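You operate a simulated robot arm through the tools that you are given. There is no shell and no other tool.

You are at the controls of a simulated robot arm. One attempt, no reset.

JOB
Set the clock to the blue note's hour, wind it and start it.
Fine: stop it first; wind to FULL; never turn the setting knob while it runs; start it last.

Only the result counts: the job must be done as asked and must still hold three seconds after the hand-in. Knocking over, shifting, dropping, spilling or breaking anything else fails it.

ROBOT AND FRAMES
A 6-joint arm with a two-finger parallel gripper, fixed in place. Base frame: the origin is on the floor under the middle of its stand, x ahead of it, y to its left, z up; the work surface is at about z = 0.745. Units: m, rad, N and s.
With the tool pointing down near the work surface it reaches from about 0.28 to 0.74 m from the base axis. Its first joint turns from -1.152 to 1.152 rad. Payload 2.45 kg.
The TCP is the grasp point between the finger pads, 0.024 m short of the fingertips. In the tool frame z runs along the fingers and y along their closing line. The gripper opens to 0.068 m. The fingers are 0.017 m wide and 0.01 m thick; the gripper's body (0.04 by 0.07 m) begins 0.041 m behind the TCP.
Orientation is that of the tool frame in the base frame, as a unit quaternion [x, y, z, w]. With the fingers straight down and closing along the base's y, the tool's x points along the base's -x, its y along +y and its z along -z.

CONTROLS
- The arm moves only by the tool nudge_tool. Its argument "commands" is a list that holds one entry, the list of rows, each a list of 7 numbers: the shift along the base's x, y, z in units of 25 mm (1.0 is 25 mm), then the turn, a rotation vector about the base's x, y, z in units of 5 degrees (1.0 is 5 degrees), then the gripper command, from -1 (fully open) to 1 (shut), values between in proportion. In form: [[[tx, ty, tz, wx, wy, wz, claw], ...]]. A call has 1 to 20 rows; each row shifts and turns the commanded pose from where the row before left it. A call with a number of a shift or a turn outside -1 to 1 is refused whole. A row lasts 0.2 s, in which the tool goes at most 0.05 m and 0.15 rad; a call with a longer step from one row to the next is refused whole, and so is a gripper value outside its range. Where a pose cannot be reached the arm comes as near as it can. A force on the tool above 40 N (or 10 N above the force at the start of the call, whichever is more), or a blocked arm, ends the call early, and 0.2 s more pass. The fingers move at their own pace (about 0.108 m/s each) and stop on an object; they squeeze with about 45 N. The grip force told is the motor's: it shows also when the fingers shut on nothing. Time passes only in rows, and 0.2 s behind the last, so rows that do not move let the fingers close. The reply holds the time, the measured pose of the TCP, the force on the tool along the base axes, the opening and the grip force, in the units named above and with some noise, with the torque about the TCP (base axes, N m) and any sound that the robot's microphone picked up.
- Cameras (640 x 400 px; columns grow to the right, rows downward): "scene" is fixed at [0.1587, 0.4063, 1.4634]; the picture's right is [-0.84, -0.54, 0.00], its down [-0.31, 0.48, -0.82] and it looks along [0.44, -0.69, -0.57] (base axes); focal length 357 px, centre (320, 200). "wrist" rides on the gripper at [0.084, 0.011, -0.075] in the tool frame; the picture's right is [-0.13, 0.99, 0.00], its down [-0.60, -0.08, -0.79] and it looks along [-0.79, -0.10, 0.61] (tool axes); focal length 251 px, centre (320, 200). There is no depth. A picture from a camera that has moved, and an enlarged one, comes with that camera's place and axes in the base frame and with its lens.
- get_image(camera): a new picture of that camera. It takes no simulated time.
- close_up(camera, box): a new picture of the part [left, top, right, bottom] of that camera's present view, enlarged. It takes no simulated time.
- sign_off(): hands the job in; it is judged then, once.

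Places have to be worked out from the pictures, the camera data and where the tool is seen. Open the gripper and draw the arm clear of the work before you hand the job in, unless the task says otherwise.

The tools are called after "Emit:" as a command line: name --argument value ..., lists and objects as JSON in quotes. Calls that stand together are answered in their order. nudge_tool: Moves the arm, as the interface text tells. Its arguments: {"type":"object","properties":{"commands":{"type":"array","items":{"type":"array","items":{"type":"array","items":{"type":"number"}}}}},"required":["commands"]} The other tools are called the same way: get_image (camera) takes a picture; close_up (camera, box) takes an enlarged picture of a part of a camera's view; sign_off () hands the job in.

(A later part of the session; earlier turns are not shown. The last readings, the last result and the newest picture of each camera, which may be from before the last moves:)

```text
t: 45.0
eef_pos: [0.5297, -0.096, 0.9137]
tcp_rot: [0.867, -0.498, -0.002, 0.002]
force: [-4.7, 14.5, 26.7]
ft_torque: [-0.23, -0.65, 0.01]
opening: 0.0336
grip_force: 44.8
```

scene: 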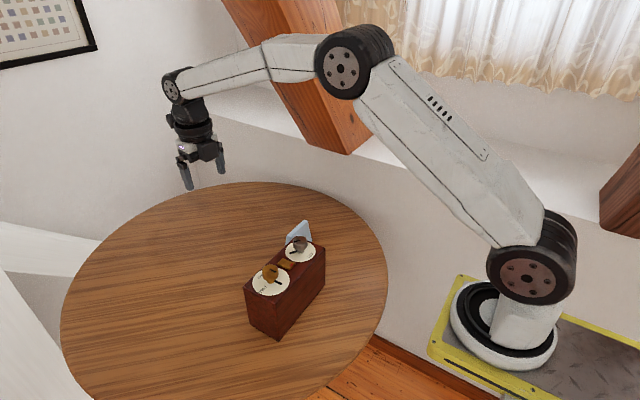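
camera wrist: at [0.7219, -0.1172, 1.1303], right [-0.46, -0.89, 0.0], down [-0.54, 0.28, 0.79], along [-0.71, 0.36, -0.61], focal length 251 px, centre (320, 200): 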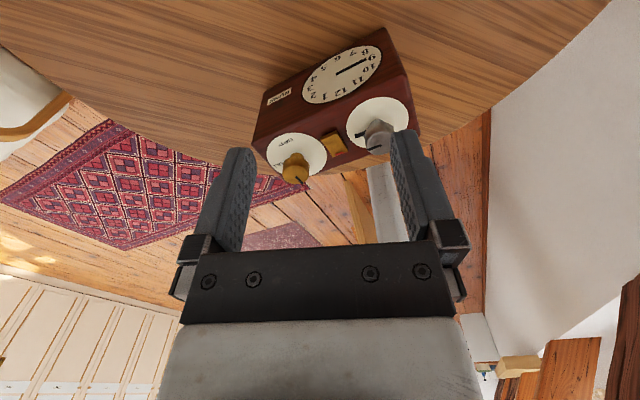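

Some strain built up (14 N in y, 27 N vertical), so I release, lift and go to the same viewing pose to check both the hand and that the clock has not shifted.

Emit:
nudge_tool --commands '[[[0, 0, 0, 0, 0, 0, -0.2], [0, 0, 0, 0, 0, 0, -1], [0, 0, 0.4, 0, 0, 0, -1], [0, 0, 0.6, 0, 0, 0, -1], [0, 0, 0.8, 0, 0, 0, -1], [0.596, 0.087, 0.48, 0, 0, 1, -1], [0.596, 0.087, 0.48, 0, 0, 1, -1], [0.596, 0.087, 0.48, 0, 0, 1, -1], [0.596, 0.087, 0.48, 0, 0, 1, -1], [0.596, 0.087, 0.48, 0, 0, 1, -1], [0.596, 0.087, 0.48, 0, 0, 1, -1], [0.596, 0.087, 0.48, 0, 0, 1, -1], [0.596, 0.087, 0.48, 0, 0, 1, -1], [0, 0, 0, 0, 0, 0, -1]]]'

Emit:
close_up --camera "wrist" --box '[295, 25, 395, 110]'

Emit:
close_up --camera "wrist" --box '[250, 25, 430, 185]'

Emit:
close_up --camera "scene" --box '[230, 205, 340, 345]'

```text
t: 48.0
eef_pos: [0.6471, -0.0779, 1.0546]
tcp_rot: [0.985, -0.171, -0.002, 0.002]
force: [0.9, 0.4, -0.5]
ft_torque: [0.03, 0.01, 0.02]
opening: 0.0679
grip_force: 0.0
```

```text
4.71 times, centred on (345, 68) of wrist
camera zoom: at [0.722, -0.1158, 1.1293], right [-0.46, -0.89, 0.0], down [-0.54, 0.28, 0.79], along [-0.71, 0.36, -0.61], focal length 1183 px, centre (202, 824)
```

zoom: 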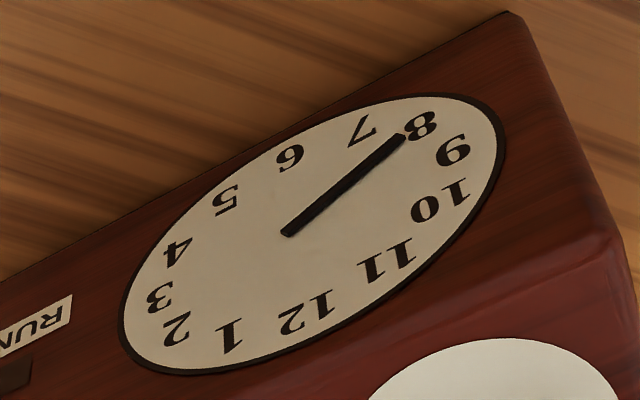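

```text
2.50 times, centred on (340, 105) of wrist
camera zoom: at [0.722, -0.1158, 1.1293], right [-0.46, -0.89, 0.0], down [-0.54, 0.28, 0.79], along [-0.71, 0.36, -0.61], focal length 629 px, centre (270, 438)
```

zoom: 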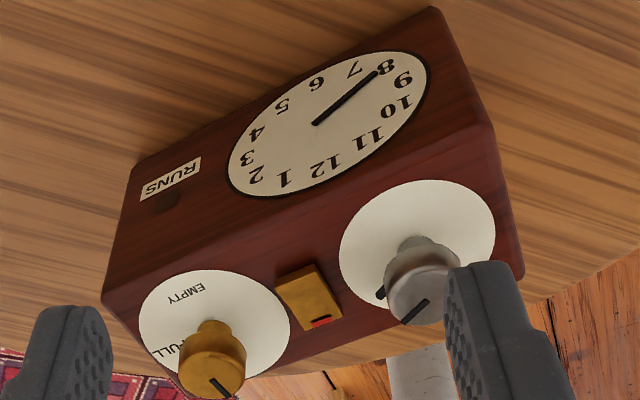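

```text
2.86 times, centred on (285, 275) of scene
camera zoom: at [0.1587, 0.4063, 1.4634], right [-0.84, -0.54, 0.0], down [-0.31, 0.48, -0.82], along [0.44, -0.69, -0.57], focal length 1020 px, centre (420, -14)
```

zoom: 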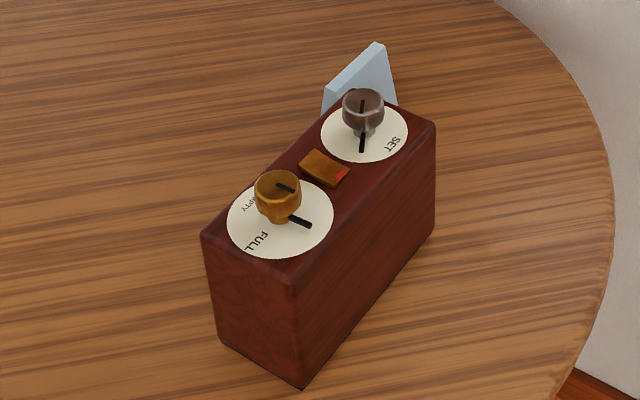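

The clock body has not moved and the hand is at 8 (I compute about 242° versus 240° ideal). I zoom further for an accurate reading.

Emit:
close_up --camera "wrist" --box '[345, 40, 395, 80]'

```text
10.00 times, centred on (370, 60) of wrist
camera zoom: at [0.722, -0.1158, 1.1293], right [-0.46, -0.89, 0.0], down [-0.54, 0.28, 0.79], along [-0.71, 0.36, -0.61], focal length 2514 px, centre (-180, 1600)
```

zoom: 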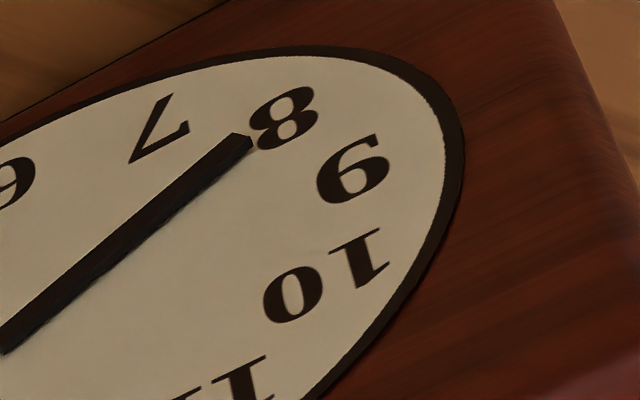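

The reading is near 8 but steeply foreshortened; I tilt the tool and lower the camera in front of the face (staying ≥5 cm clear) for a more frontal look.

Emit:
nudge_tool --commands '[[[0.05, 0.07, -0.5, 0, 0.5, 0, -1], [0.05, 0.07, -0.5, 0, 0.5, 0, -1], [0.05, 0.07, -0.5, 0, 0.5, 0, -1], [0.05, 0.07, -0.5, 0, 0.5, 0, -1], [0.05, 0.07, -0.5, 0, 0.5, 0, -1], [0.05, 0.07, -0.5, 0, 0.5, 0, -1], [0.05, 0.07, -0.5, 0, 0.5, 0, -1], [0.05, 0.07, -0.5, 0, 0.5, 0, -1], [0.05, 0.07, -0.5, 0, 0.5, 0, -1], [0.05, 0.07, -0.5, 0, 0.5, 0, -1]]]'

Emit:
get_image --camera "wrist"

```text
t: 50.2
eef_pos: [0.6614, -0.0585, 0.9287]
tcp_rot: [0.961, -0.169, -0.214, 0.038]
force: [-0.5, -0.1, 0.6]
ft_torque: [0.02, 0.03, 0.01]
opening: 0.068
grip_force: 0.0
```

```text
taken
camera wrist: at [0.7599, -0.0974, 0.9651], right [-0.41, -0.89, 0.2], down [-0.15, 0.28, 0.95], along [-0.9, 0.36, -0.25], focal length 251 px, centre (320, 200)
```

wrist: 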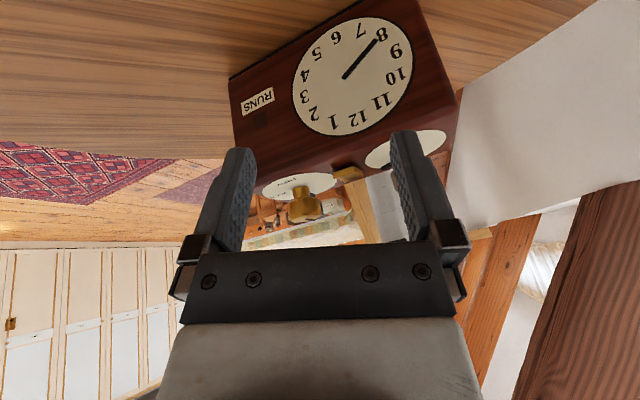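

Emit:
close_up --camera "wrist" --box '[280, 5, 430, 145]'

```text
2.86 times, centred on (355, 75) of wrist
camera zoom: at [0.7599, -0.0974, 0.9651], right [-0.41, -0.89, 0.2], down [-0.15, 0.28, 0.95], along [-0.9, 0.36, -0.25], focal length 718 px, centre (220, 557)
```

zoom: 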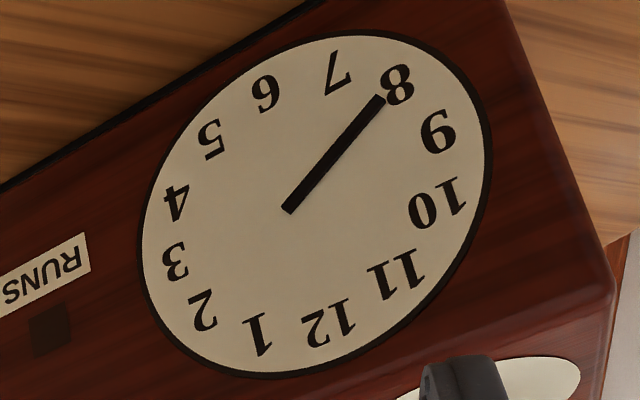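

The frontal view gives the hand at ≈239.6°, i.e. squarely on 8. Next is winding: I back up, straighten the tool and move above the gold knob at about (0.5305,0.0135) with yaw ≈150°.

Emit:
nudge_tool --commands '[[[-0.05, -0.07, 0.5, 0, -0.5, 0, -0.5], [-0.05, -0.07, 0.5, 0, -0.5, 0, -0.5], [-0.05, -0.07, 0.5, 0, -0.5, 0, -0.5], [-0.05, -0.07, 0.5, 0, -0.5, 0, -0.5], [-0.05, -0.07, 0.5, 0, -0.5, 0, -0.5], [-0.05, -0.07, 0.5, 0, -0.5, 0, -0.5], [-0.05, -0.07, 0.5, 0, -0.5, 0, -0.5], [-0.05, -0.07, 0.5, 0, -0.5, 0, -0.5], [-0.05, -0.07, 0.5, 0, -0.5, 0, -0.5], [-0.05, -0.07, 0.5, 0, -0.5, 0, -0.5], [-0.47, 0.358, -0.356, 0, 0, -0.2, -0.5], [-0.47, 0.358, -0.356, 0, 0, -0.2, -0.5], [-0.47, 0.358, -0.356, 0, 0, -0.2, -0.5], [-0.47, 0.358, -0.356, 0, 0, -0.2, -0.5], [-0.47, 0.358, -0.356, 0, 0, -0.2, -0.5], [-0.47, 0.358, -0.356, 0, 0, -0.2, -0.5], [-0.47, 0.358, -0.356, 0, 0, -0.2, -0.5], [-0.47, 0.358, -0.356, 0, 0, -0.2, -0.5], [-0.47, 0.358, -0.356, 0, 0, -0.2, -0.5], [-0.47, 0.358, -0.356, 0, 0, -0.2, -0.5]]]'

Emit:
get_image --camera "wrist"

Emit:
close_up --camera "wrist" --box '[220, 0, 420, 160]'

```text
t: 54.4
eef_pos: [0.5306, 0.0104, 0.9649]
tcp_rot: [0.966, -0.258, -0.002, 0.002]
force: [0.6, 0.4, 1.2]
ft_torque: [0.02, 0.02, 0.0]
opening: 0.0509
grip_force: 0.0
```

```text
taken
camera wrist: at [0.5973, -0.0405, 1.0394], right [-0.61, -0.8, 0.0], down [-0.48, 0.37, 0.79], along [-0.63, 0.48, -0.61], focal length 251 px, centre (320, 200)
```

wrist: 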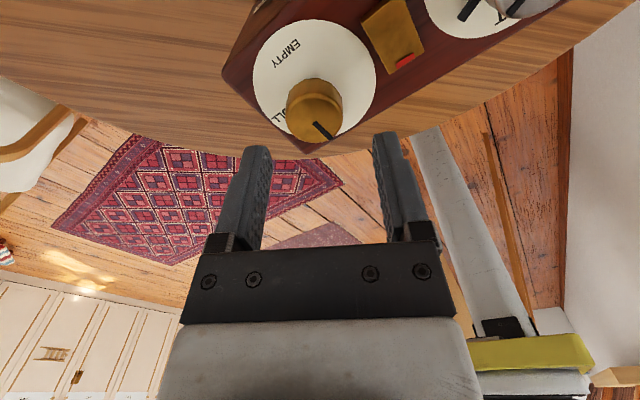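

```text
2.50 times, centred on (320, 80) of wrist
camera zoom: at [0.5973, -0.0405, 1.0394], right [-0.61, -0.8, 0.0], down [-0.48, 0.37, 0.79], along [-0.63, 0.48, -0.61], focal length 629 px, centre (320, 500)
```

zoom: 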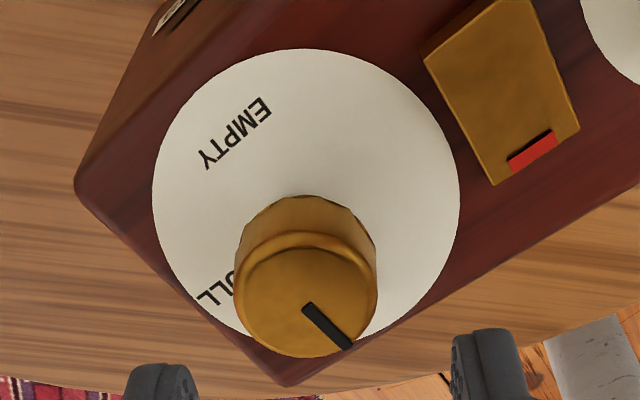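

The gold knob axis comes out near (0.530,0.015), so I shift about 4 mm in +y and re-check before descending.

Emit:
nudge_tool --commands '[[[0, 0.17, 0, 0, 0, 0, -0.5], [0, 0, 0, 0, 0, 0, -0.5]]]'

Emit:
close_up --camera "wrist" --box '[220, 0, 420, 160]'

```text
t: 55.0
eef_pos: [0.5309, 0.0139, 0.9633]
tcp_rot: [0.966, -0.258, -0.002, 0.002]
force: [0.0, -0.8, -0.3]
ft_torque: [-0.01, 0.0, -0.01]
opening: 0.0512
grip_force: 0.1
```

```text
2.50 times, centred on (320, 80) of wrist
camera zoom: at [0.5982, -0.0364, 1.039], right [-0.61, -0.8, 0.0], down [-0.48, 0.37, 0.79], along [-0.63, 0.48, -0.61], focal length 629 px, centre (320, 500)
```

zoom: 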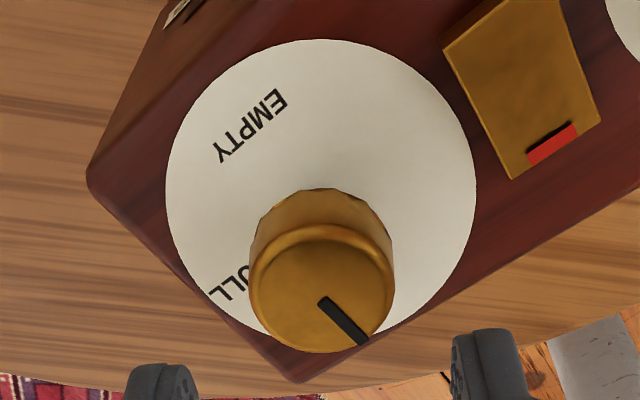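

Lateral alignment is now spot on; I nudge 1.5 mm forward along the view and descend around the gold knob.

Emit:
nudge_tool --commands '[[[-0.04, 0.03, -0.4, 0, 0, 0, -0.5], [0, 0, -0.4, 0, 0, 0, -0.5], [0, 0, -0.4, 0, 0, 0, -0.5], [0, 0, -0.4, 0, 0, 0, -0.5], [0, 0, -0.3, 0, 0, 0, -0.5], [0, 0, -0.1, 0, 0, 0, -0.3], [0, 0, -0.05, 0, 0, 0, -0.2]]]'

Emit:
close_up --camera "wrist" --box '[220, 90, 420, 230]'

Emit:
close_up --camera "scene" --box '[230, 205, 330, 305]'

```text
t: 56.6
eef_pos: [0.5296, 0.0155, 0.9131]
tcp_rot: [0.966, -0.257, 0.001, 0.002]
force: [-0.2, -0.6, -0.2]
ft_torque: [0.01, 0.01, 0.0]
opening: 0.0409
grip_force: 0.0
```

```text
2.86 times, centred on (320, 160) of wrist
camera zoom: at [0.5968, -0.0354, 0.9885], right [-0.61, -0.8, 0.0], down [-0.48, 0.37, 0.79], along [-0.63, 0.48, -0.61], focal length 718 px, centre (320, 314)
```

zoom: 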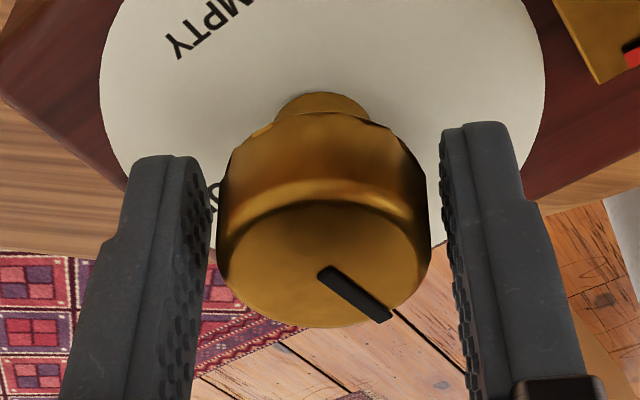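

```text
4.00 times, centred on (280, 255) of scene
camera zoom: at [0.1587, 0.4063, 1.4634], right [-0.84, -0.54, 0.0], down [-0.31, 0.48, -0.82], along [0.44, -0.69, -0.57], focal length 1428 px, centre (480, -20)
```

zoom: 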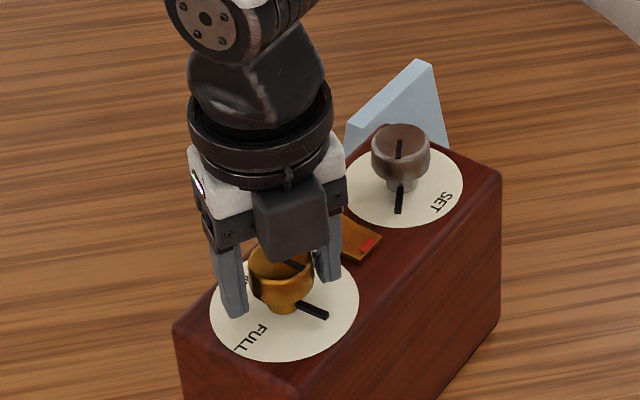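

Nearly centred; I close a bit more to compare the gaps before the final squeeze.

Emit:
nudge_tool --commands '[[[0, 0, 0, 0, 0, 0, -0.12], [0, 0, 0, 0, 0, 0, -0.08]]]'

Emit:
close_up --camera "wrist" --box '[220, 90, 420, 230]'

```text
t: 57.2
eef_pos: [0.5289, 0.0149, 0.9131]
tcp_rot: [0.966, -0.258, -0.002, 0.003]
force: [-0.6, 0.6, 0.4]
ft_torque: [-0.02, -0.01, 0.01]
opening: 0.0366
grip_force: 0.1
```

```text
2.86 times, centred on (320, 160) of wrist
camera zoom: at [0.5968, -0.0355, 0.9885], right [-0.61, -0.8, 0.0], down [-0.48, 0.37, 0.79], along [-0.63, 0.48, -0.61], focal length 718 px, centre (320, 314)
```

zoom: 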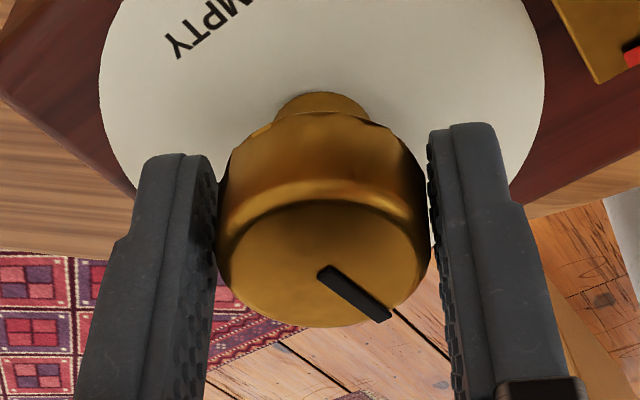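

The gaps are symmetric; I close fully on the gold knob.

Emit:
nudge_tool --commands '[[[0, 0, 0, 0, 0, 0, -0.03], [0, 0, 0, 0, 0, 0, 0.05], [0, 0, 0, 0, 0, 0, 0.2], [0, 0, 0, 0, 0, 0, 0.5]]]'

```text
t: 58.2
eef_pos: [0.5308, 0.0146, 0.9134]
tcp_rot: [0.966, -0.257, -0.001, 0.002]
force: [-1.7, -6.6, 1.8]
ft_torque: [0.03, 0.01, -0.01]
opening: 0.0333
grip_force: 44.9
```

Gripped at 0.0333 with -6.6 N in y; I relax it by ~0.7 mm in -y and begin turning clockwise 15°.

Emit:
nudge_tool --commands '[[[0, -0.03, 0, 0, 0, 0, 0.5], [0, 0, 0, 0, 0, -0.6, 0.5], [0, 0, 0, 0, 0, -0.6, 0.5], [0, 0, 0, 0, 0, -0.6, 0.5], [0, 0, 0, 0, 0, -0.6, 0.5], [0, 0, 0, 0, 0, -0.6, 0.5]]]'

Emit:
close_up --camera "scene" --box '[230, 205, 330, 305]'

```text
t: 59.6
eef_pos: [0.5303, 0.0143, 0.9133]
tcp_rot: [0.924, -0.383, -0.001, 0.002]
force: [-11.0, 5.9, 10.5]
ft_torque: [0.51, 0.5, 0.01]
opening: 0.0334
grip_force: 45.4
```

```text
4.00 times, centred on (280, 255) of scene
camera zoom: at [0.1582, 0.4065, 1.4634], right [-0.84, -0.54, 0.0], down [-0.31, 0.48, -0.82], along [0.44, -0.69, -0.57], focal length 1428 px, centre (480, -20)
```

zoom: 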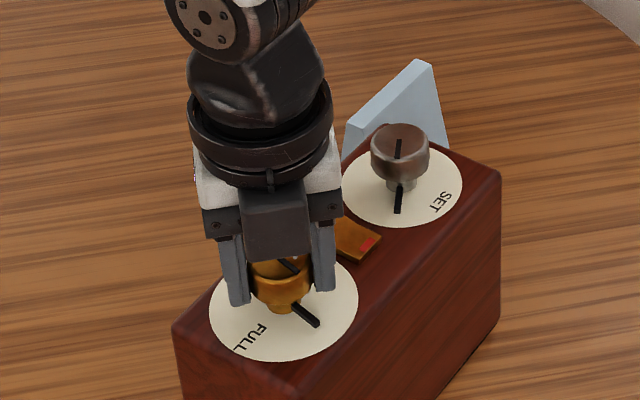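

The knob follows. I trim out the side forces (≈16 N/mm stiffness) and continue clockwise another 30°.

Emit:
nudge_tool --commands '[[[-0.028, 0.014, 0.025, 0, 0, 0, 0.5], [0, 0, 0, 0, 0, -0.6, 0.5], [0, 0, 0, 0, 0, -0.6, 0.5], [0, 0, 0, 0, 0, -0.6, 0.5], [0, 0, 0, 0, 0, -0.6, 0.5], [0, 0, 0, 0, 0, -0.6, 0.5], [0, 0, 0, 0, 0, -0.6, 0.5], [0, 0, 0, 0, 0, -0.6, 0.5], [0, 0, 0, 0, 0, -0.6, 0.5], [0, 0, 0, 0, 0, -0.6, 0.5], [0, 0, 0, 0, 0, -0.6, 0.5]]]'

Emit:
close_up --camera "scene" --box '[230, 205, 330, 305]'

```text
t: 62.0
eef_pos: [0.5296, 0.0151, 0.9148]
tcp_rot: [0.793, -0.609, -0.003, 0.002]
force: [0.1, 0.3, 0.7]
ft_torque: [0.91, 0.05, 0.03]
opening: 0.0331
grip_force: 44.8
```

```text
4.00 times, centred on (280, 255) of scene
camera zoom: at [0.159, 0.4063, 1.4633], right [-0.84, -0.54, 0.0], down [-0.31, 0.48, -0.82], along [0.44, -0.69, -0.57], focal length 1428 px, centre (480, -20)
```

zoom: 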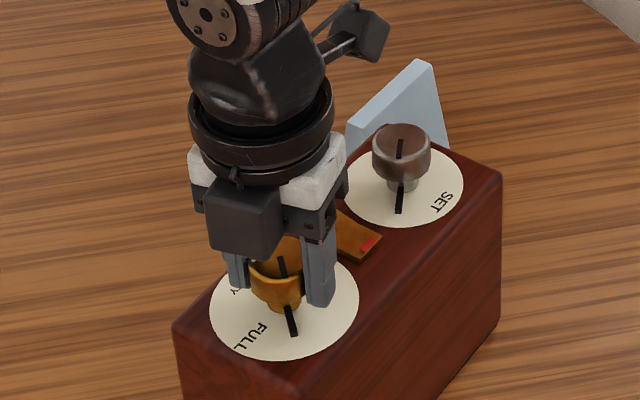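

Half-way: 45° turned, forces near zero. I continue clockwise another 30°.

Emit:
nudge_tool --commands '[[[0, 0, 0, 0, 0, -0.6, 0.5], [0, 0, 0, 0, 0, -0.6, 0.5], [0, 0, 0, 0, 0, -0.6, 0.5], [0, 0, 0, 0, 0, -0.6, 0.5], [0, 0, 0, 0, 0, -0.6, 0.5], [0, 0, 0, 0, 0, -0.6, 0.5], [0, 0, 0, 0, 0, -0.6, 0.5], [0, 0, 0, 0, 0, -0.6, 0.5], [0, 0, 0, 0, 0, -0.6, 0.5], [0, 0, 0, 0, 0, -0.6, 0.5]]]'

Emit:
close_up --camera "scene" --box '[230, 235, 300, 305]'

Emit:
close_up --camera "wrist" --box '[220, 90, 420, 230]'

```text
t: 64.2
eef_pos: [0.5304, 0.0158, 0.9145]
tcp_rot: [-0.608, 0.794, 0.002, -0.002]
force: [0.4, -2.5, -0.3]
ft_torque: [0.67, -0.08, -0.01]
opening: 0.0333
grip_force: 44.9
```

```text
5.71 times, centred on (265, 270) of scene
camera zoom: at [0.159, 0.4063, 1.4634], right [-0.84, -0.54, 0.0], down [-0.31, 0.48, -0.82], along [0.44, -0.69, -0.57], focal length 2040 px, centre (634, -200)
```

zoom: 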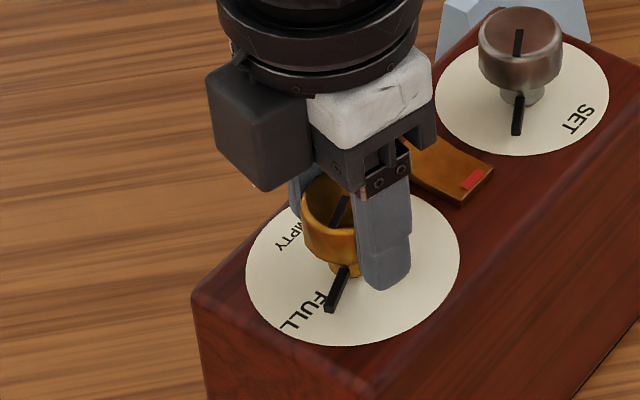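

```text
2.86 times, centred on (320, 160) of wrist
camera zoom: at [0.4973, -0.0622, 0.9902], right [-0.92, 0.38, 0.01], down [0.24, 0.56, 0.79], along [0.3, 0.73, -0.61], focal length 718 px, centre (320, 314)
```

zoom: 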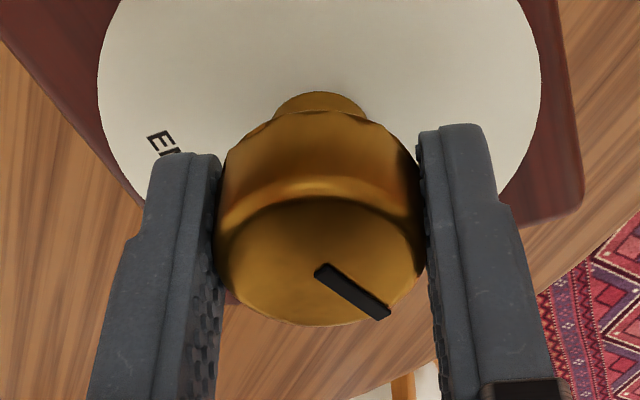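

75° done; the pointer is at ≈110° and FULL at ≈90°. I turn 15° more, then finish in small steps watching for an end stop.

Emit:
nudge_tool --commands '[[[0, 0, 0, 0, 0, -0.6, 0.5], [0, 0, 0, 0, 0, -0.6, 0.5], [0, 0, 0, 0, 0, -0.6, 0.5], [0, 0, 0, 0, 0, -0.6, 0.5], [0, 0, 0, 0, 0, -0.6, 0.5]]]'

Emit:
close_up --camera "scene" --box '[230, 235, 300, 305]'

Emit:
close_up --camera "wrist" --box '[220, 90, 420, 230]'

```text
t: 65.4
eef_pos: [0.5296, 0.0149, 0.9149]
tcp_rot: [-0.501, 0.866, 0.0, 0.001]
force: [4.1, 12.6, 2.4]
ft_torque: [0.09, 0.23, 0.01]
opening: 0.0331
grip_force: 45.1
```

```text
5.71 times, centred on (265, 270) of scene
camera zoom: at [0.1588, 0.4067, 1.4633], right [-0.84, -0.54, 0.0], down [-0.31, 0.48, -0.82], along [0.44, -0.69, -0.57], focal length 2040 px, centre (634, -200)
```

zoom: 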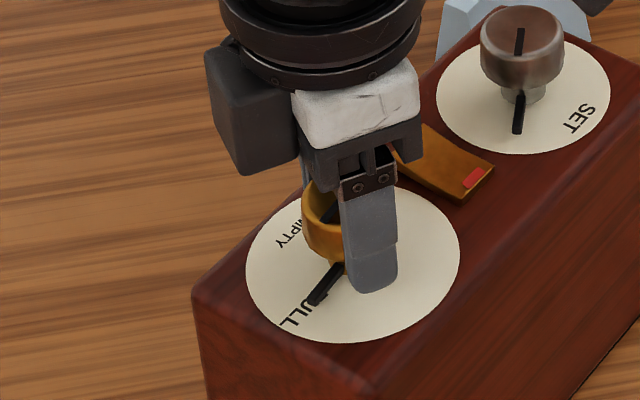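

```text
2.86 times, centred on (320, 160) of wrist
camera zoom: at [0.478, -0.052, 0.9904], right [-0.79, 0.61, 0.0], down [0.37, 0.48, 0.8], along [0.48, 0.63, -0.61], focal length 718 px, centre (320, 314)
```

zoom: 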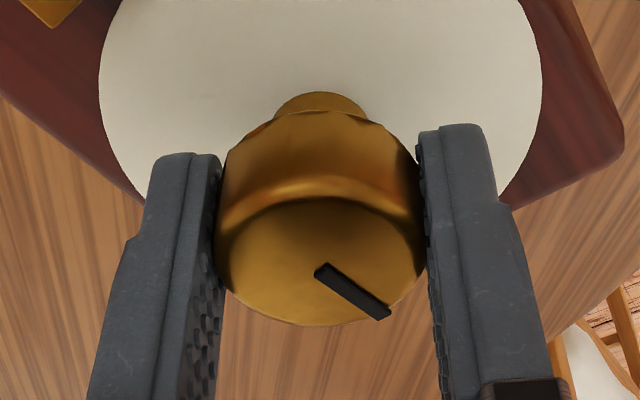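

The pointer is at ≈97°, FULL at ≈90°; no end stop felt yet. I trim the y force and turn 6° more.

Emit:
nudge_tool --commands '[[[0.01, 0.03, 0, 0, 0, 0, 0.5], [0, 0, 0, 0, 0, -0.4, 0.5], [0, 0, 0, 0, 0, -0.4, 0.5], [0, 0, 0, 0, 0, -0.4, 0.5]]]'

Emit:
close_up --camera "scene" --box '[230, 235, 300, 305]'

Emit:
close_up --camera "wrist" --box '[220, 90, 420, 230]'

```text
t: 66.4
eef_pos: [0.53, 0.0161, 0.9148]
tcp_rot: [-0.455, 0.891, 0.002, 0.001]
force: [4.1, 13.4, 8.6]
ft_torque: [-0.88, 0.46, 0.06]
opening: 0.0331
grip_force: 44.9
```

```text
5.71 times, centred on (265, 270) of scene
camera zoom: at [0.1587, 0.4067, 1.4633], right [-0.84, -0.54, 0.0], down [-0.31, 0.48, -0.82], along [0.44, -0.69, -0.57], focal length 2040 px, centre (634, -200)
```

zoom: 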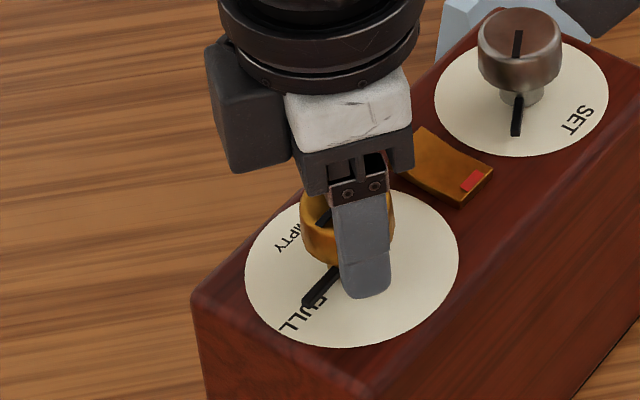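

```text
2.86 times, centred on (320, 160) of wrist
camera zoom: at [0.4711, -0.0455, 0.9894], right [-0.73, 0.69, 0.0], down [0.42, 0.44, 0.79], along [0.54, 0.58, -0.61], focal length 718 px, centre (320, 314)
```

zoom: 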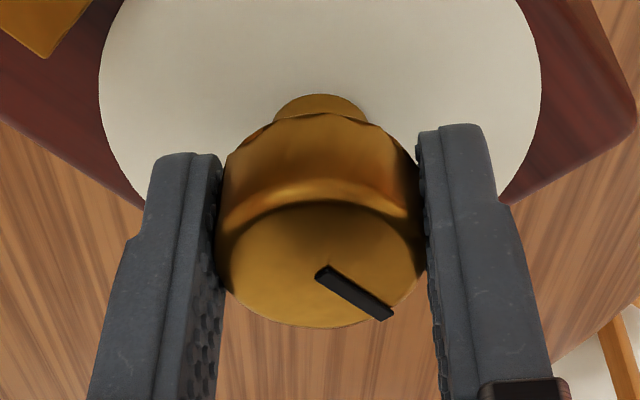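

The pointer appears at ≈92°, on the FULL label. I release, lift and look from a good angle to measure it against FULL.

Emit:
nudge_tool --commands '[[[0, 0, 0, 0, 0, 0, -0.2], [0, 0, 0, 0, 0, 0, -0.5], [0, 0, 0.4, 0, 0, 0, -0.6], [0, 0, 0.6, 0, 0, 0, -0.6], [0, 0, 0.8, 0, 0, 0, -0.6], [-0.4, -0.4, 0.8, 0, 0, 0, -0.6], [-0.5, -0.5, 0.6, 0, 0, 0, -0.6], [-0.5, -0.5, 0.4, 0, 0, 0, -0.6]]]'

Emit:
get_image --camera "wrist"

Emit:
close_up --camera "scene" --box '[235, 250, 300, 305]'

Emit:
close_up --camera "scene" --box '[230, 205, 340, 345]'

```text
t: 68.2
eef_pos: [0.4916, -0.0181, 1.0025]
tcp_rot: [-0.454, 0.891, 0.002, -0.001]
force: [1.4, 1.0, 0.0]
ft_torque: [-0.01, 0.0, -0.01]
opening: 0.0546
grip_force: 0.1
```

```text
taken
camera wrist: at [0.4325, -0.0793, 1.0788], right [-0.73, 0.69, 0.0], down [0.42, 0.44, 0.79], along [0.54, 0.58, -0.61], focal length 251 px, centre (320, 200)
```

wrist: 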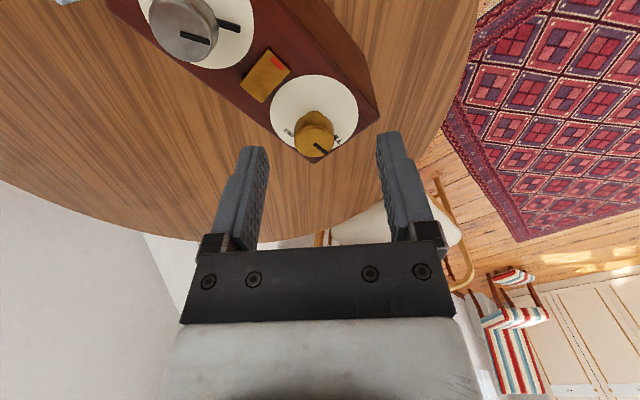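

```text
7.27 times, centred on (268, 278) of scene
camera zoom: at [0.1587, 0.4063, 1.4634], right [-0.84, -0.54, 0.0], down [-0.31, 0.48, -0.82], along [0.44, -0.69, -0.57], focal length 2596 px, centre (702, -364)
```

zoom: 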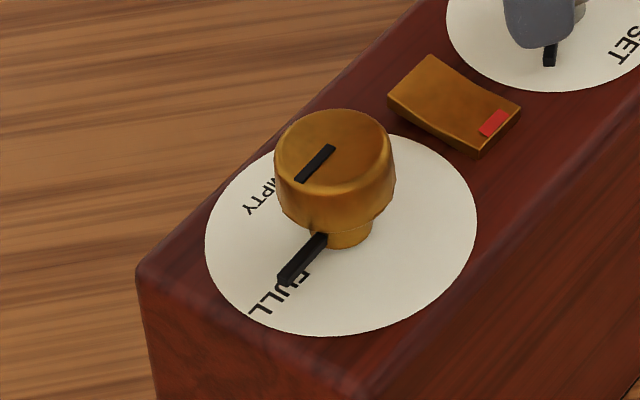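

```text
2.86 times, centred on (285, 275) of scene
camera zoom: at [0.1587, 0.4063, 1.4634], right [-0.84, -0.54, 0.0], down [-0.31, 0.48, -0.82], along [0.44, -0.69, -0.57], focal length 1020 px, centre (420, -14)
```

zoom: 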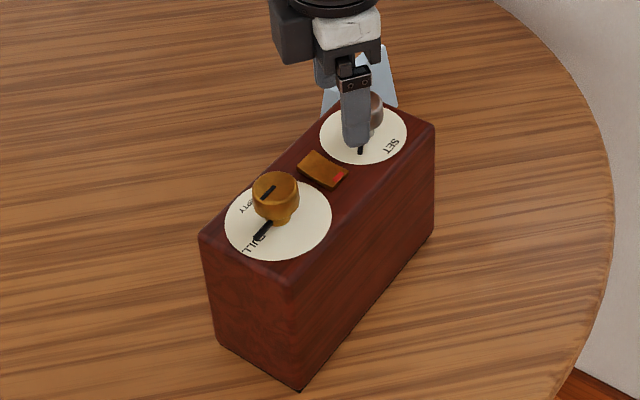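

The pointer now lines up with FULL (both ≈90°). I check it with a wrist close-up too, and compare the clock's position with before.

Emit:
close_up --camera "wrist" --box '[260, 65, 370, 165]'

Emit:
get_image --camera "scene"

```text
4.00 times, centred on (315, 115) of wrist
camera zoom: at [0.4325, -0.0793, 1.0788], right [-0.73, 0.69, 0.0], down [0.42, 0.44, 0.79], along [0.54, 0.58, -0.61], focal length 1006 px, centre (340, 540)
```

zoom: 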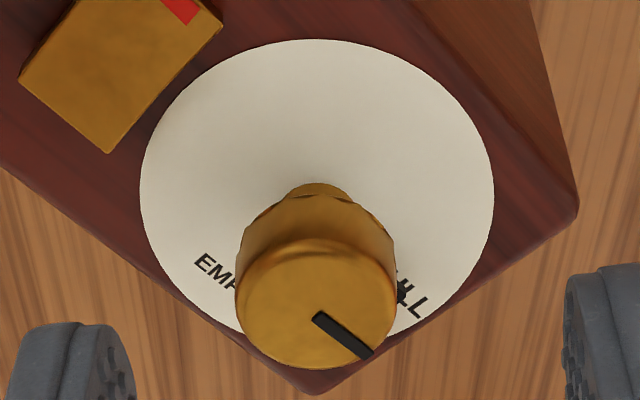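

```text
taken
```

scene: 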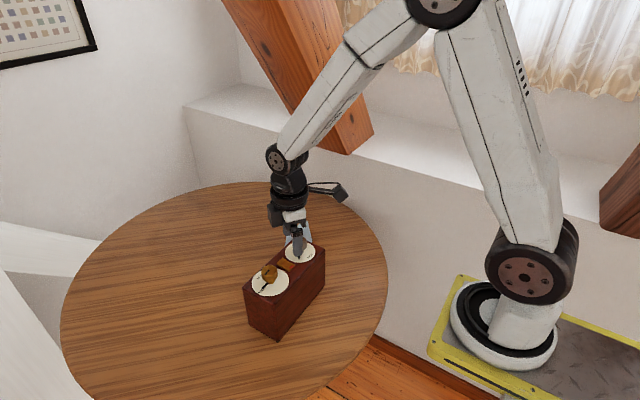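

Emit:
close_up --camera "wrist" --box '[295, 120, 370, 165]'

Emit:
close_up --camera "scene" --box '[250, 255, 290, 295]'

```text
8.53 times, centred on (332, 142) of wrist
camera zoom: at [0.4325, -0.0793, 1.0788], right [-0.73, 0.69, 0.0], down [0.42, 0.44, 0.79], along [0.54, 0.58, -0.61], focal length 2146 px, centre (213, 691)
```

zoom: 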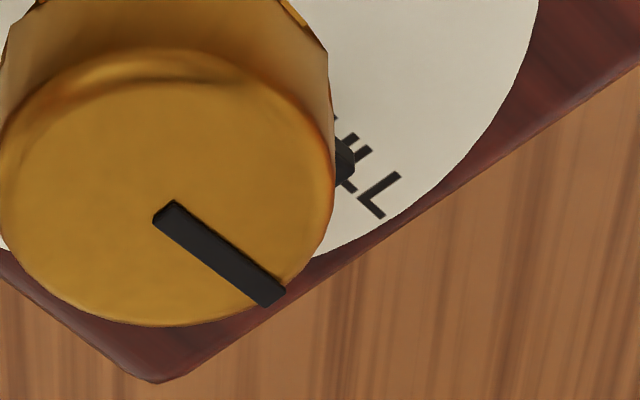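

```text
10.00 times, centred on (270, 275) of scene
camera zoom: at [0.1587, 0.4063, 1.4634], right [-0.84, -0.54, 0.0], down [-0.31, 0.48, -0.82], along [0.44, -0.69, -0.57], focal length 3569 px, centre (820, -550)
```

zoom: 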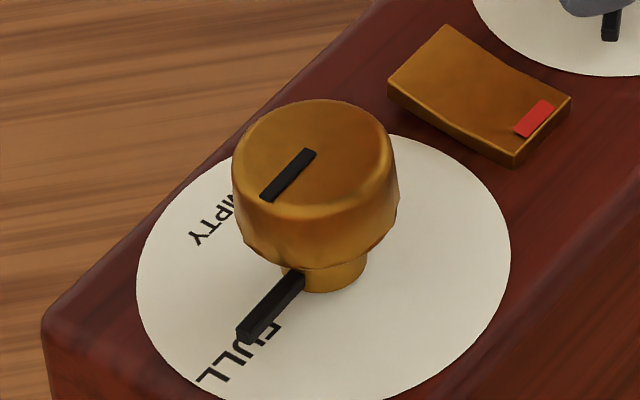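

The pointer measures 90–92°, matching FULL at 90°. Before starting I go back to the viewing pose to confirm the hand still shows 8 and the clock sits as before.

Emit:
nudge_tool --commands '[[[0.315, -0.12, 0.105, 0, 0, 1, -1], [0.315, -0.12, 0.105, 0, 0, 1, -1], [0.315, -0.12, 0.105, 0, 0, 1, -1], [0.315, -0.12, 0.105, 0, 0, 1, -1], [0.315, -0.12, 0.105, 0, 0, 1, -1], [0.315, -0.12, 0.105, 0, 0, 1, -1], [0.315, -0.12, 0.105, 0, 0, 1, -1], [0.315, -0.12, 0.105, 0, 0, 1, -1], [0.315, -0.12, 0.105, 0, 0, 1, -1], [0.315, -0.12, 0.105, 0, 0, 1, -1], [0.315, -0.12, 0.105, 0, 0, 1, -1], [0.315, -0.12, 0.105, 0, 0, 1, -1], [0.315, -0.12, 0.105, 0, 0, 1, -1], [0.315, -0.12, 0.105, 0, 0, 1, -1], [0.315, -0.12, 0.105, 0, 0, 1, -1], [0.315, -0.12, 0.105, 0, 0, 1, -1], [0.315, -0.12, 0.105, 0, 0, 1, -1], [0.315, -0.12, 0.105, 0, 0, 1, -1], [0.315, -0.12, 0.105, 0, 0, 1, -1], [0.315, -0.12, 0.105, 0, 0, 1, -1]]]'

Emit:
close_up --camera "wrist" --box '[250, 25, 430, 185]'

Emit:
close_up --camera "scene" --box '[230, 205, 340, 345]'

```text
t: 72.4
eef_pos: [0.6531, -0.0794, 1.057]
tcp_rot: [0.975, -0.222, -0.002, 0.003]
force: [-0.6, 0.1, 0.0]
ft_torque: [0.02, 0.01, -0.03]
opening: 0.0682
grip_force: 0.1
```

```text
2.50 times, centred on (340, 105) of wrist
camera zoom: at [0.7233, -0.1257, 1.1333], right [-0.55, -0.84, 0.0], down [-0.51, 0.34, 0.79], along [-0.67, 0.43, -0.61], focal length 629 px, centre (270, 438)
```

zoom: 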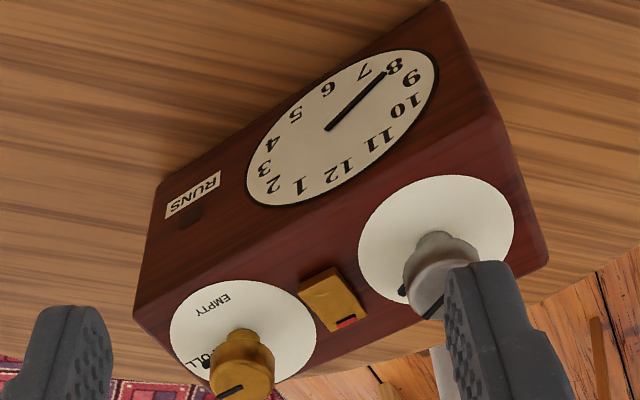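

```text
2.86 times, centred on (285, 275) of scene
camera zoom: at [0.1587, 0.4063, 1.4634], right [-0.84, -0.54, 0.0], down [-0.31, 0.48, -0.82], along [0.44, -0.69, -0.57], focal length 1020 px, centre (420, -14)
```

zoom: 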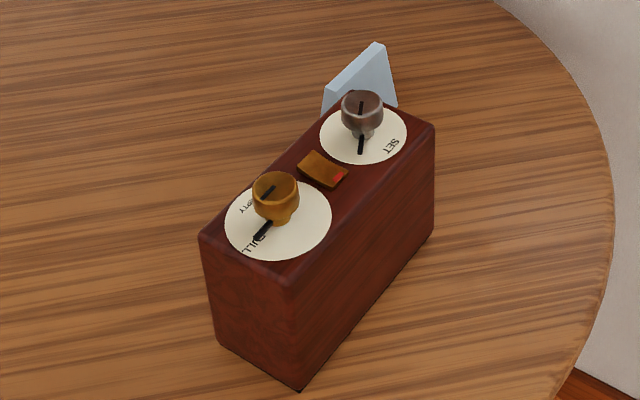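

The hand still points at 8 and the pointer at FULL (the clock body sits within about 2–4 mm of its initial place). Now I close the fingers and move above the raised +x end of the rocker to start it.

Emit:
nudge_tool --commands '[[[-0.34, 0.124, -0.28, 0, 0, -0.99, -1], [-0.34, 0.124, -0.28, 0, 0, -0.99, 0], [-0.34, 0.124, -0.28, 0, 0, -0.99, 1], [-0.34, 0.124, -0.28, 0, 0, -0.99, 1], [-0.34, 0.124, -0.28, 0, 0, -0.99, 1], [-0.34, 0.124, -0.28, 0, 0, -0.99, 1], [-0.34, 0.124, -0.28, 0, 0, -0.99, 1], [-0.34, 0.124, -0.28, 0, 0, -0.99, 1], [-0.34, 0.124, -0.28, 0, 0, -0.99, 1], [-0.34, 0.124, -0.28, 0, 0, -0.99, 1], [-0.34, 0.124, -0.28, 0, 0, -0.99, 1], [-0.34, 0.124, -0.28, 0, 0, -0.99, 1], [-0.34, 0.124, -0.28, 0, 0, -0.99, 1]]]'

Emit:
get_image --camera "wrist"

Emit:
close_up --camera "wrist" --box '[240, 60, 400, 170]'

```text
t: 75.2
eef_pos: [0.541, -0.0378, 0.9648]
tcp_rot: [-0.705, 0.709, 0.002, 0.0]
force: [0.7, -0.7, 0.0]
ft_torque: [0.0, 0.01, 0.01]
opening: 0.0
grip_force: 23.0
```

```text
taken
camera wrist: at [0.5295, -0.1217, 1.0405], right [-0.99, 0.13, 0.0], down [0.09, 0.6, 0.79], along [0.1, 0.79, -0.61], focal length 251 px, centre (320, 200)
```

wrist: 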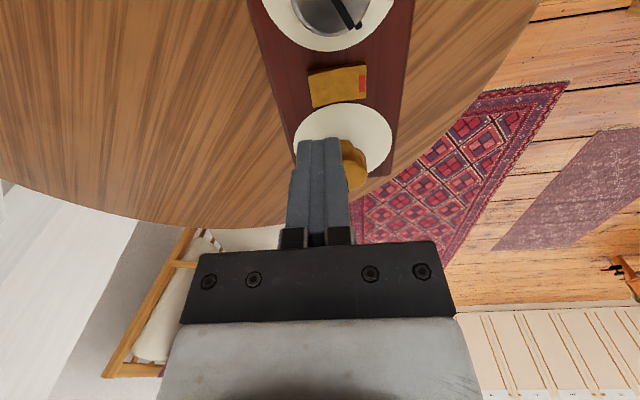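

```text
3.64 times, centred on (320, 115) of wrist
camera zoom: at [0.5295, -0.1217, 1.0405], right [-0.99, 0.13, 0.0], down [0.09, 0.6, 0.79], along [0.1, 0.79, -0.61], focal length 914 px, centre (320, 509)
```

zoom: 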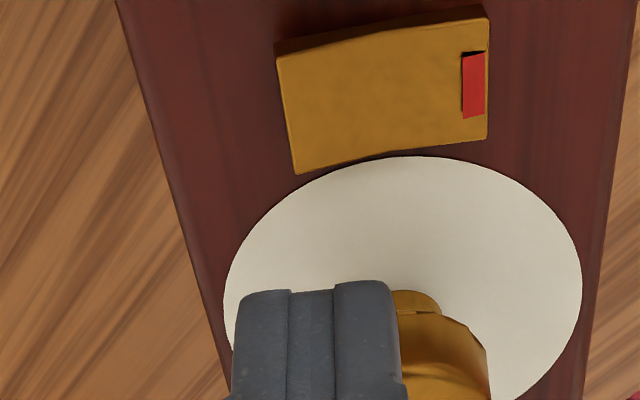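

The rocker's raised +x end is at about x=0.545, y≈-0.039, so the fingertip at (0.541,-0.038) is right over it. I descend, with small steps near contact.

Emit:
nudge_tool --commands '[[[-0.03, -0.03, -0.4, 0, 0, 0, 1], [0, 0, -0.4, 0, 0, 0, 1], [0, 0, -0.4, 0, 0, 0, 1], [0, 0, -0.4, 0, 0, 0, 1], [0, 0, -0.2, 0, 0, 0, 1], [0, 0, -0.1, 0, 0, 0, 1]]]'

Emit:
close_up --camera "wrist" --box '[240, 70, 400, 170]'

```text
t: 76.6
eef_pos: [0.5415, -0.0411, 0.9164]
tcp_rot: [-0.706, 0.708, 0.002, 0.0]
force: [0.3, -0.3, 0.9]
ft_torque: [0.02, 0.02, 0.02]
opening: 0.0
grip_force: 23.2
```

```text
4.00 times, centred on (320, 120) of wrist
camera zoom: at [0.5286, -0.124, 0.9924], right [-0.99, 0.13, 0.0], down [0.08, 0.6, 0.79], along [0.1, 0.79, -0.61], focal length 1006 px, centre (320, 520)
```

zoom: 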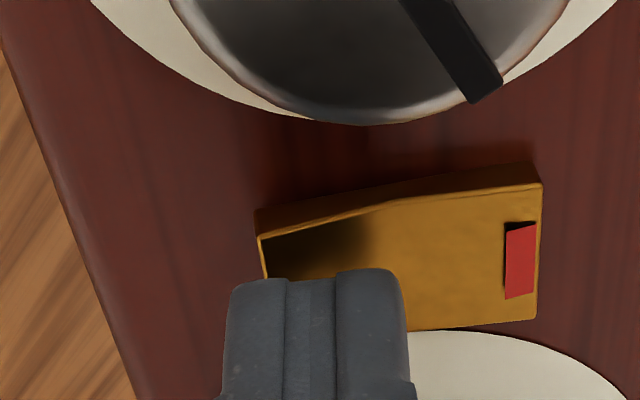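

The tip hovers over the raised half; I shift 2 mm toward +x for leverage and press down in small steps.

Emit:
nudge_tool --commands '[[[0.08, 0, -0.04, 0, 0, 0, 1], [0, 0, -0.06, 0, 0, 0, 1], [0, 0, -0.06, 0, 0, 0, 1], [0, 0, -0.05, 0, 0, 0, 1]]]'

Emit:
close_up --camera "wrist" --box '[240, 70, 400, 170]'

```text
t: 77.6
eef_pos: [0.5439, -0.0392, 0.9116]
tcp_rot: [-0.706, 0.708, 0.001, 0.0]
force: [0.6, 0.3, 1.8]
ft_torque: [-0.02, -0.05, 0.0]
opening: 0.0001
grip_force: 23.6
```

```text
4.00 times, centred on (320, 120) of wrist
camera zoom: at [0.5316, -0.1234, 0.9882], right [-0.99, 0.13, 0.0], down [0.08, 0.6, 0.79], along [0.1, 0.79, -0.61], focal length 1006 px, centre (320, 520)
```

zoom: 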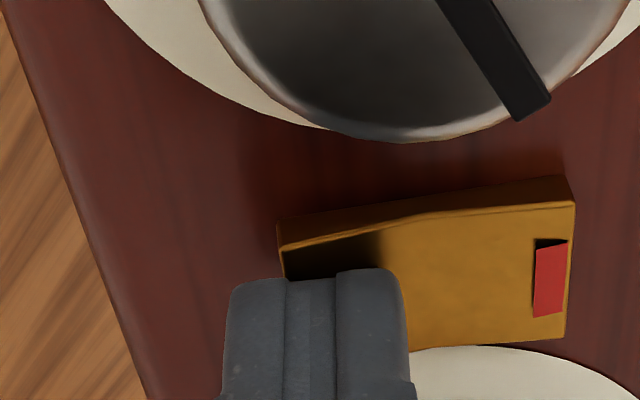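

Contact is beginning (1.8 N) and the rocker is starting to tilt. I press a few more small steps.

Emit:
nudge_tool --commands '[[[0, 0, -0.05, 0, 0, 0, 1], [0, 0, -0.05, 0, 0, 0, 1]]]'

Emit:
close_up --camera "wrist" --box '[240, 70, 400, 170]'

```text
t: 78.2
eef_pos: [0.542, -0.04, 0.9113]
tcp_rot: [-0.705, 0.709, 0.002, -0.001]
force: [-4.8, 1.8, 14.8]
ft_torque: [0.03, 0.26, -0.04]
opening: 0.0
grip_force: 23.2
```

```text
4.00 times, centred on (320, 120) of wrist
camera zoom: at [0.531, -0.1236, 0.9862], right [-0.99, 0.13, 0.0], down [0.08, 0.6, 0.79], along [0.1, 0.79, -0.61], focal length 1006 px, centre (320, 520)
```

zoom: 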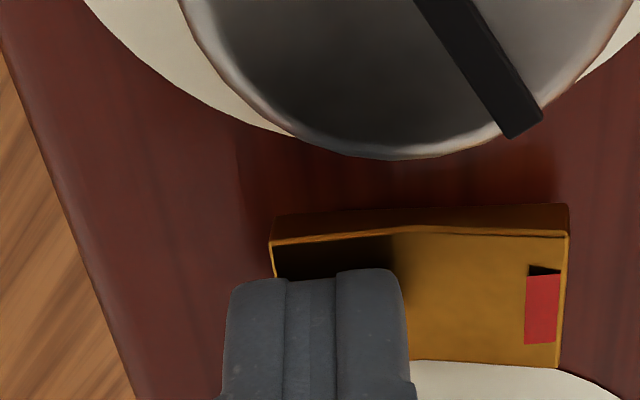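

The red end is up again and the press is seated (≈15 N). I lift straight up, then go to the viewing pose to confirm it runs.

Emit:
nudge_tool --commands '[[[0, 0, 0.3, 0, 0, 0, 1], [0, 0, 0.6, 0, 0, 0, 1], [0, 0, 0.8, 0, 0, 0, 1], [0, 0, 0.8, 0, 0, 0, 1], [0.3, -0.1, 0.26, 0, 0, 1, 1], [0.3, -0.1, 0.26, 0, 0, 1, 0.5], [0.3, -0.1, 0.26, 0, 0, 1, 0], [0.3, -0.1, 0.26, 0, 0, 1, -0.5], [0.3, -0.1, 0.26, 0, 0, 1, -1], [0.3, -0.1, 0.26, 0, 0, 1, -1], [0.3, -0.1, 0.26, 0, 0, 1, -1], [0.3, -0.1, 0.26, 0, 0, 1, -1], [0.3, -0.1, 0.26, 0, 0, 1, -1], [0.3, -0.1, 0.26, 0, 0, 1, -1], [0.3, -0.1, 0.26, 0, 0, 1, -1], [0.3, -0.1, 0.26, 0, 0, 1, -1], [0.3, -0.1, 0.26, 0, 0, 1, -1], [0.3, -0.1, 0.26, 0, 0, 1, -1]]]'

Emit:
get_image --camera "wrist"

Emit:
close_up --camera "wrist" --box '[250, 25, 430, 185]'

Emit:
close_up --camera "scene" --box '[230, 205, 340, 345]'

```text
t: 82.0
eef_pos: [0.6499, -0.0755, 1.0633]
tcp_rot: [0.985, -0.174, -0.002, 0.003]
force: [0.1, 1.2, -0.5]
ft_torque: [0.0, 0.01, 0.01]
opening: 0.068
grip_force: 0.0
```

```text
taken
camera wrist: at [0.7242, -0.1129, 1.1387], right [-0.46, -0.89, 0.0], down [-0.54, 0.28, 0.79], along [-0.7, 0.36, -0.61], focal length 251 px, centre (320, 200)
```

wrist: 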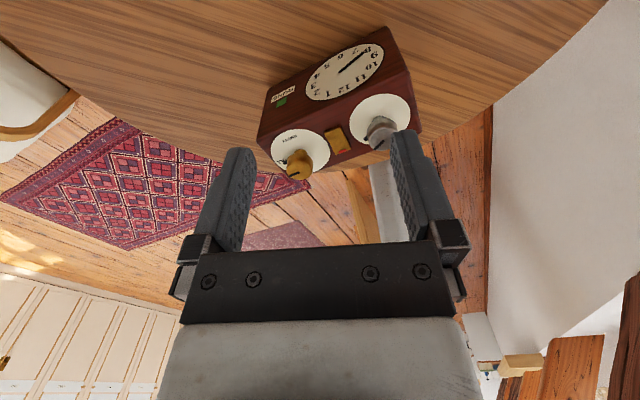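

```text
2.50 times, centred on (340, 105) of wrist
camera zoom: at [0.7242, -0.1129, 1.1387], right [-0.46, -0.89, 0.0], down [-0.54, 0.28, 0.79], along [-0.7, 0.36, -0.61], focal length 629 px, centre (270, 438)
```

zoom: 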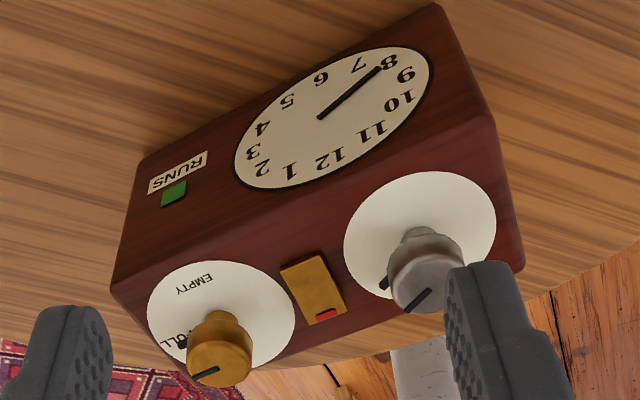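

```text
2.86 times, centred on (285, 275) of scene
camera zoom: at [0.1587, 0.4063, 1.4634], right [-0.84, -0.54, 0.0], down [-0.31, 0.48, -0.82], along [0.44, -0.69, -0.57], focal length 1020 px, centre (420, -14)
```

zoom: 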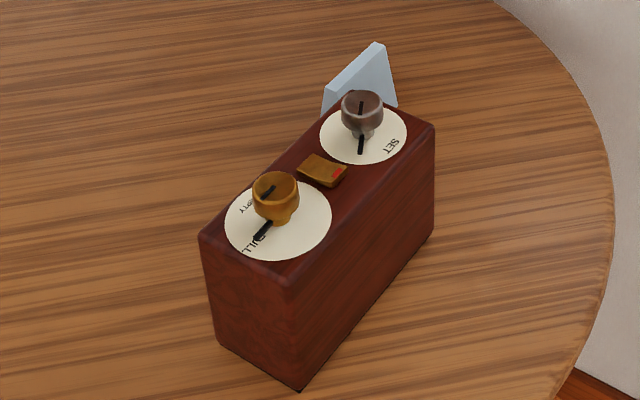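

The green indicator is lit, the hand is on 8 and the wind pointer on FULL. I draw the arm clear upward with the gripper open and check once more for any drift.

Emit:
nudge_tool --commands '[[[-0.1, 0, 0.5, 0, 0, 0, -1], [-0.1, 0, 0.5, 0, 0, 0, -1], [-0.1, 0, 0.5, 0, 0, 0, -1], [-0.1, 0, 0.3, 0, 0, 0, -1], [0, 0, 0, 0, 0, 0, -1], [0, 0, 0, 0, 0, 0, -1]]]'

Emit:
close_up --camera "wrist" --box '[250, 5, 430, 165]'

Emit:
get_image --camera "scene"

```text
t: 83.4
eef_pos: [0.6394, -0.0751, 1.1084]
tcp_rot: [0.985, -0.175, 0.0, 0.001]
force: [-0.7, 0.8, 0.4]
ft_torque: [-0.03, -0.02, 0.01]
opening: 0.0683
grip_force: 0.0
```

```text
2.50 times, centred on (340, 85) of wrist
camera zoom: at [0.7131, -0.113, 1.1842], right [-0.46, -0.89, 0.0], down [-0.54, 0.29, 0.79], along [-0.7, 0.37, -0.61], focal length 629 px, centre (270, 488)
```

zoom: 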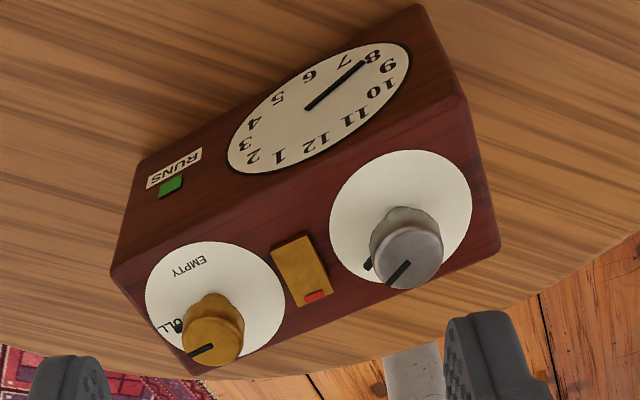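

```text
taken
```

scene: 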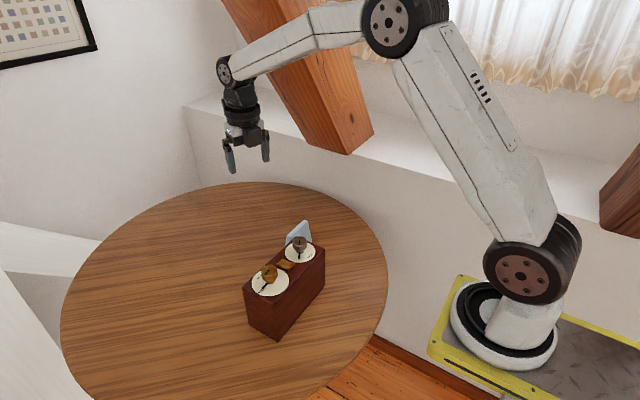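

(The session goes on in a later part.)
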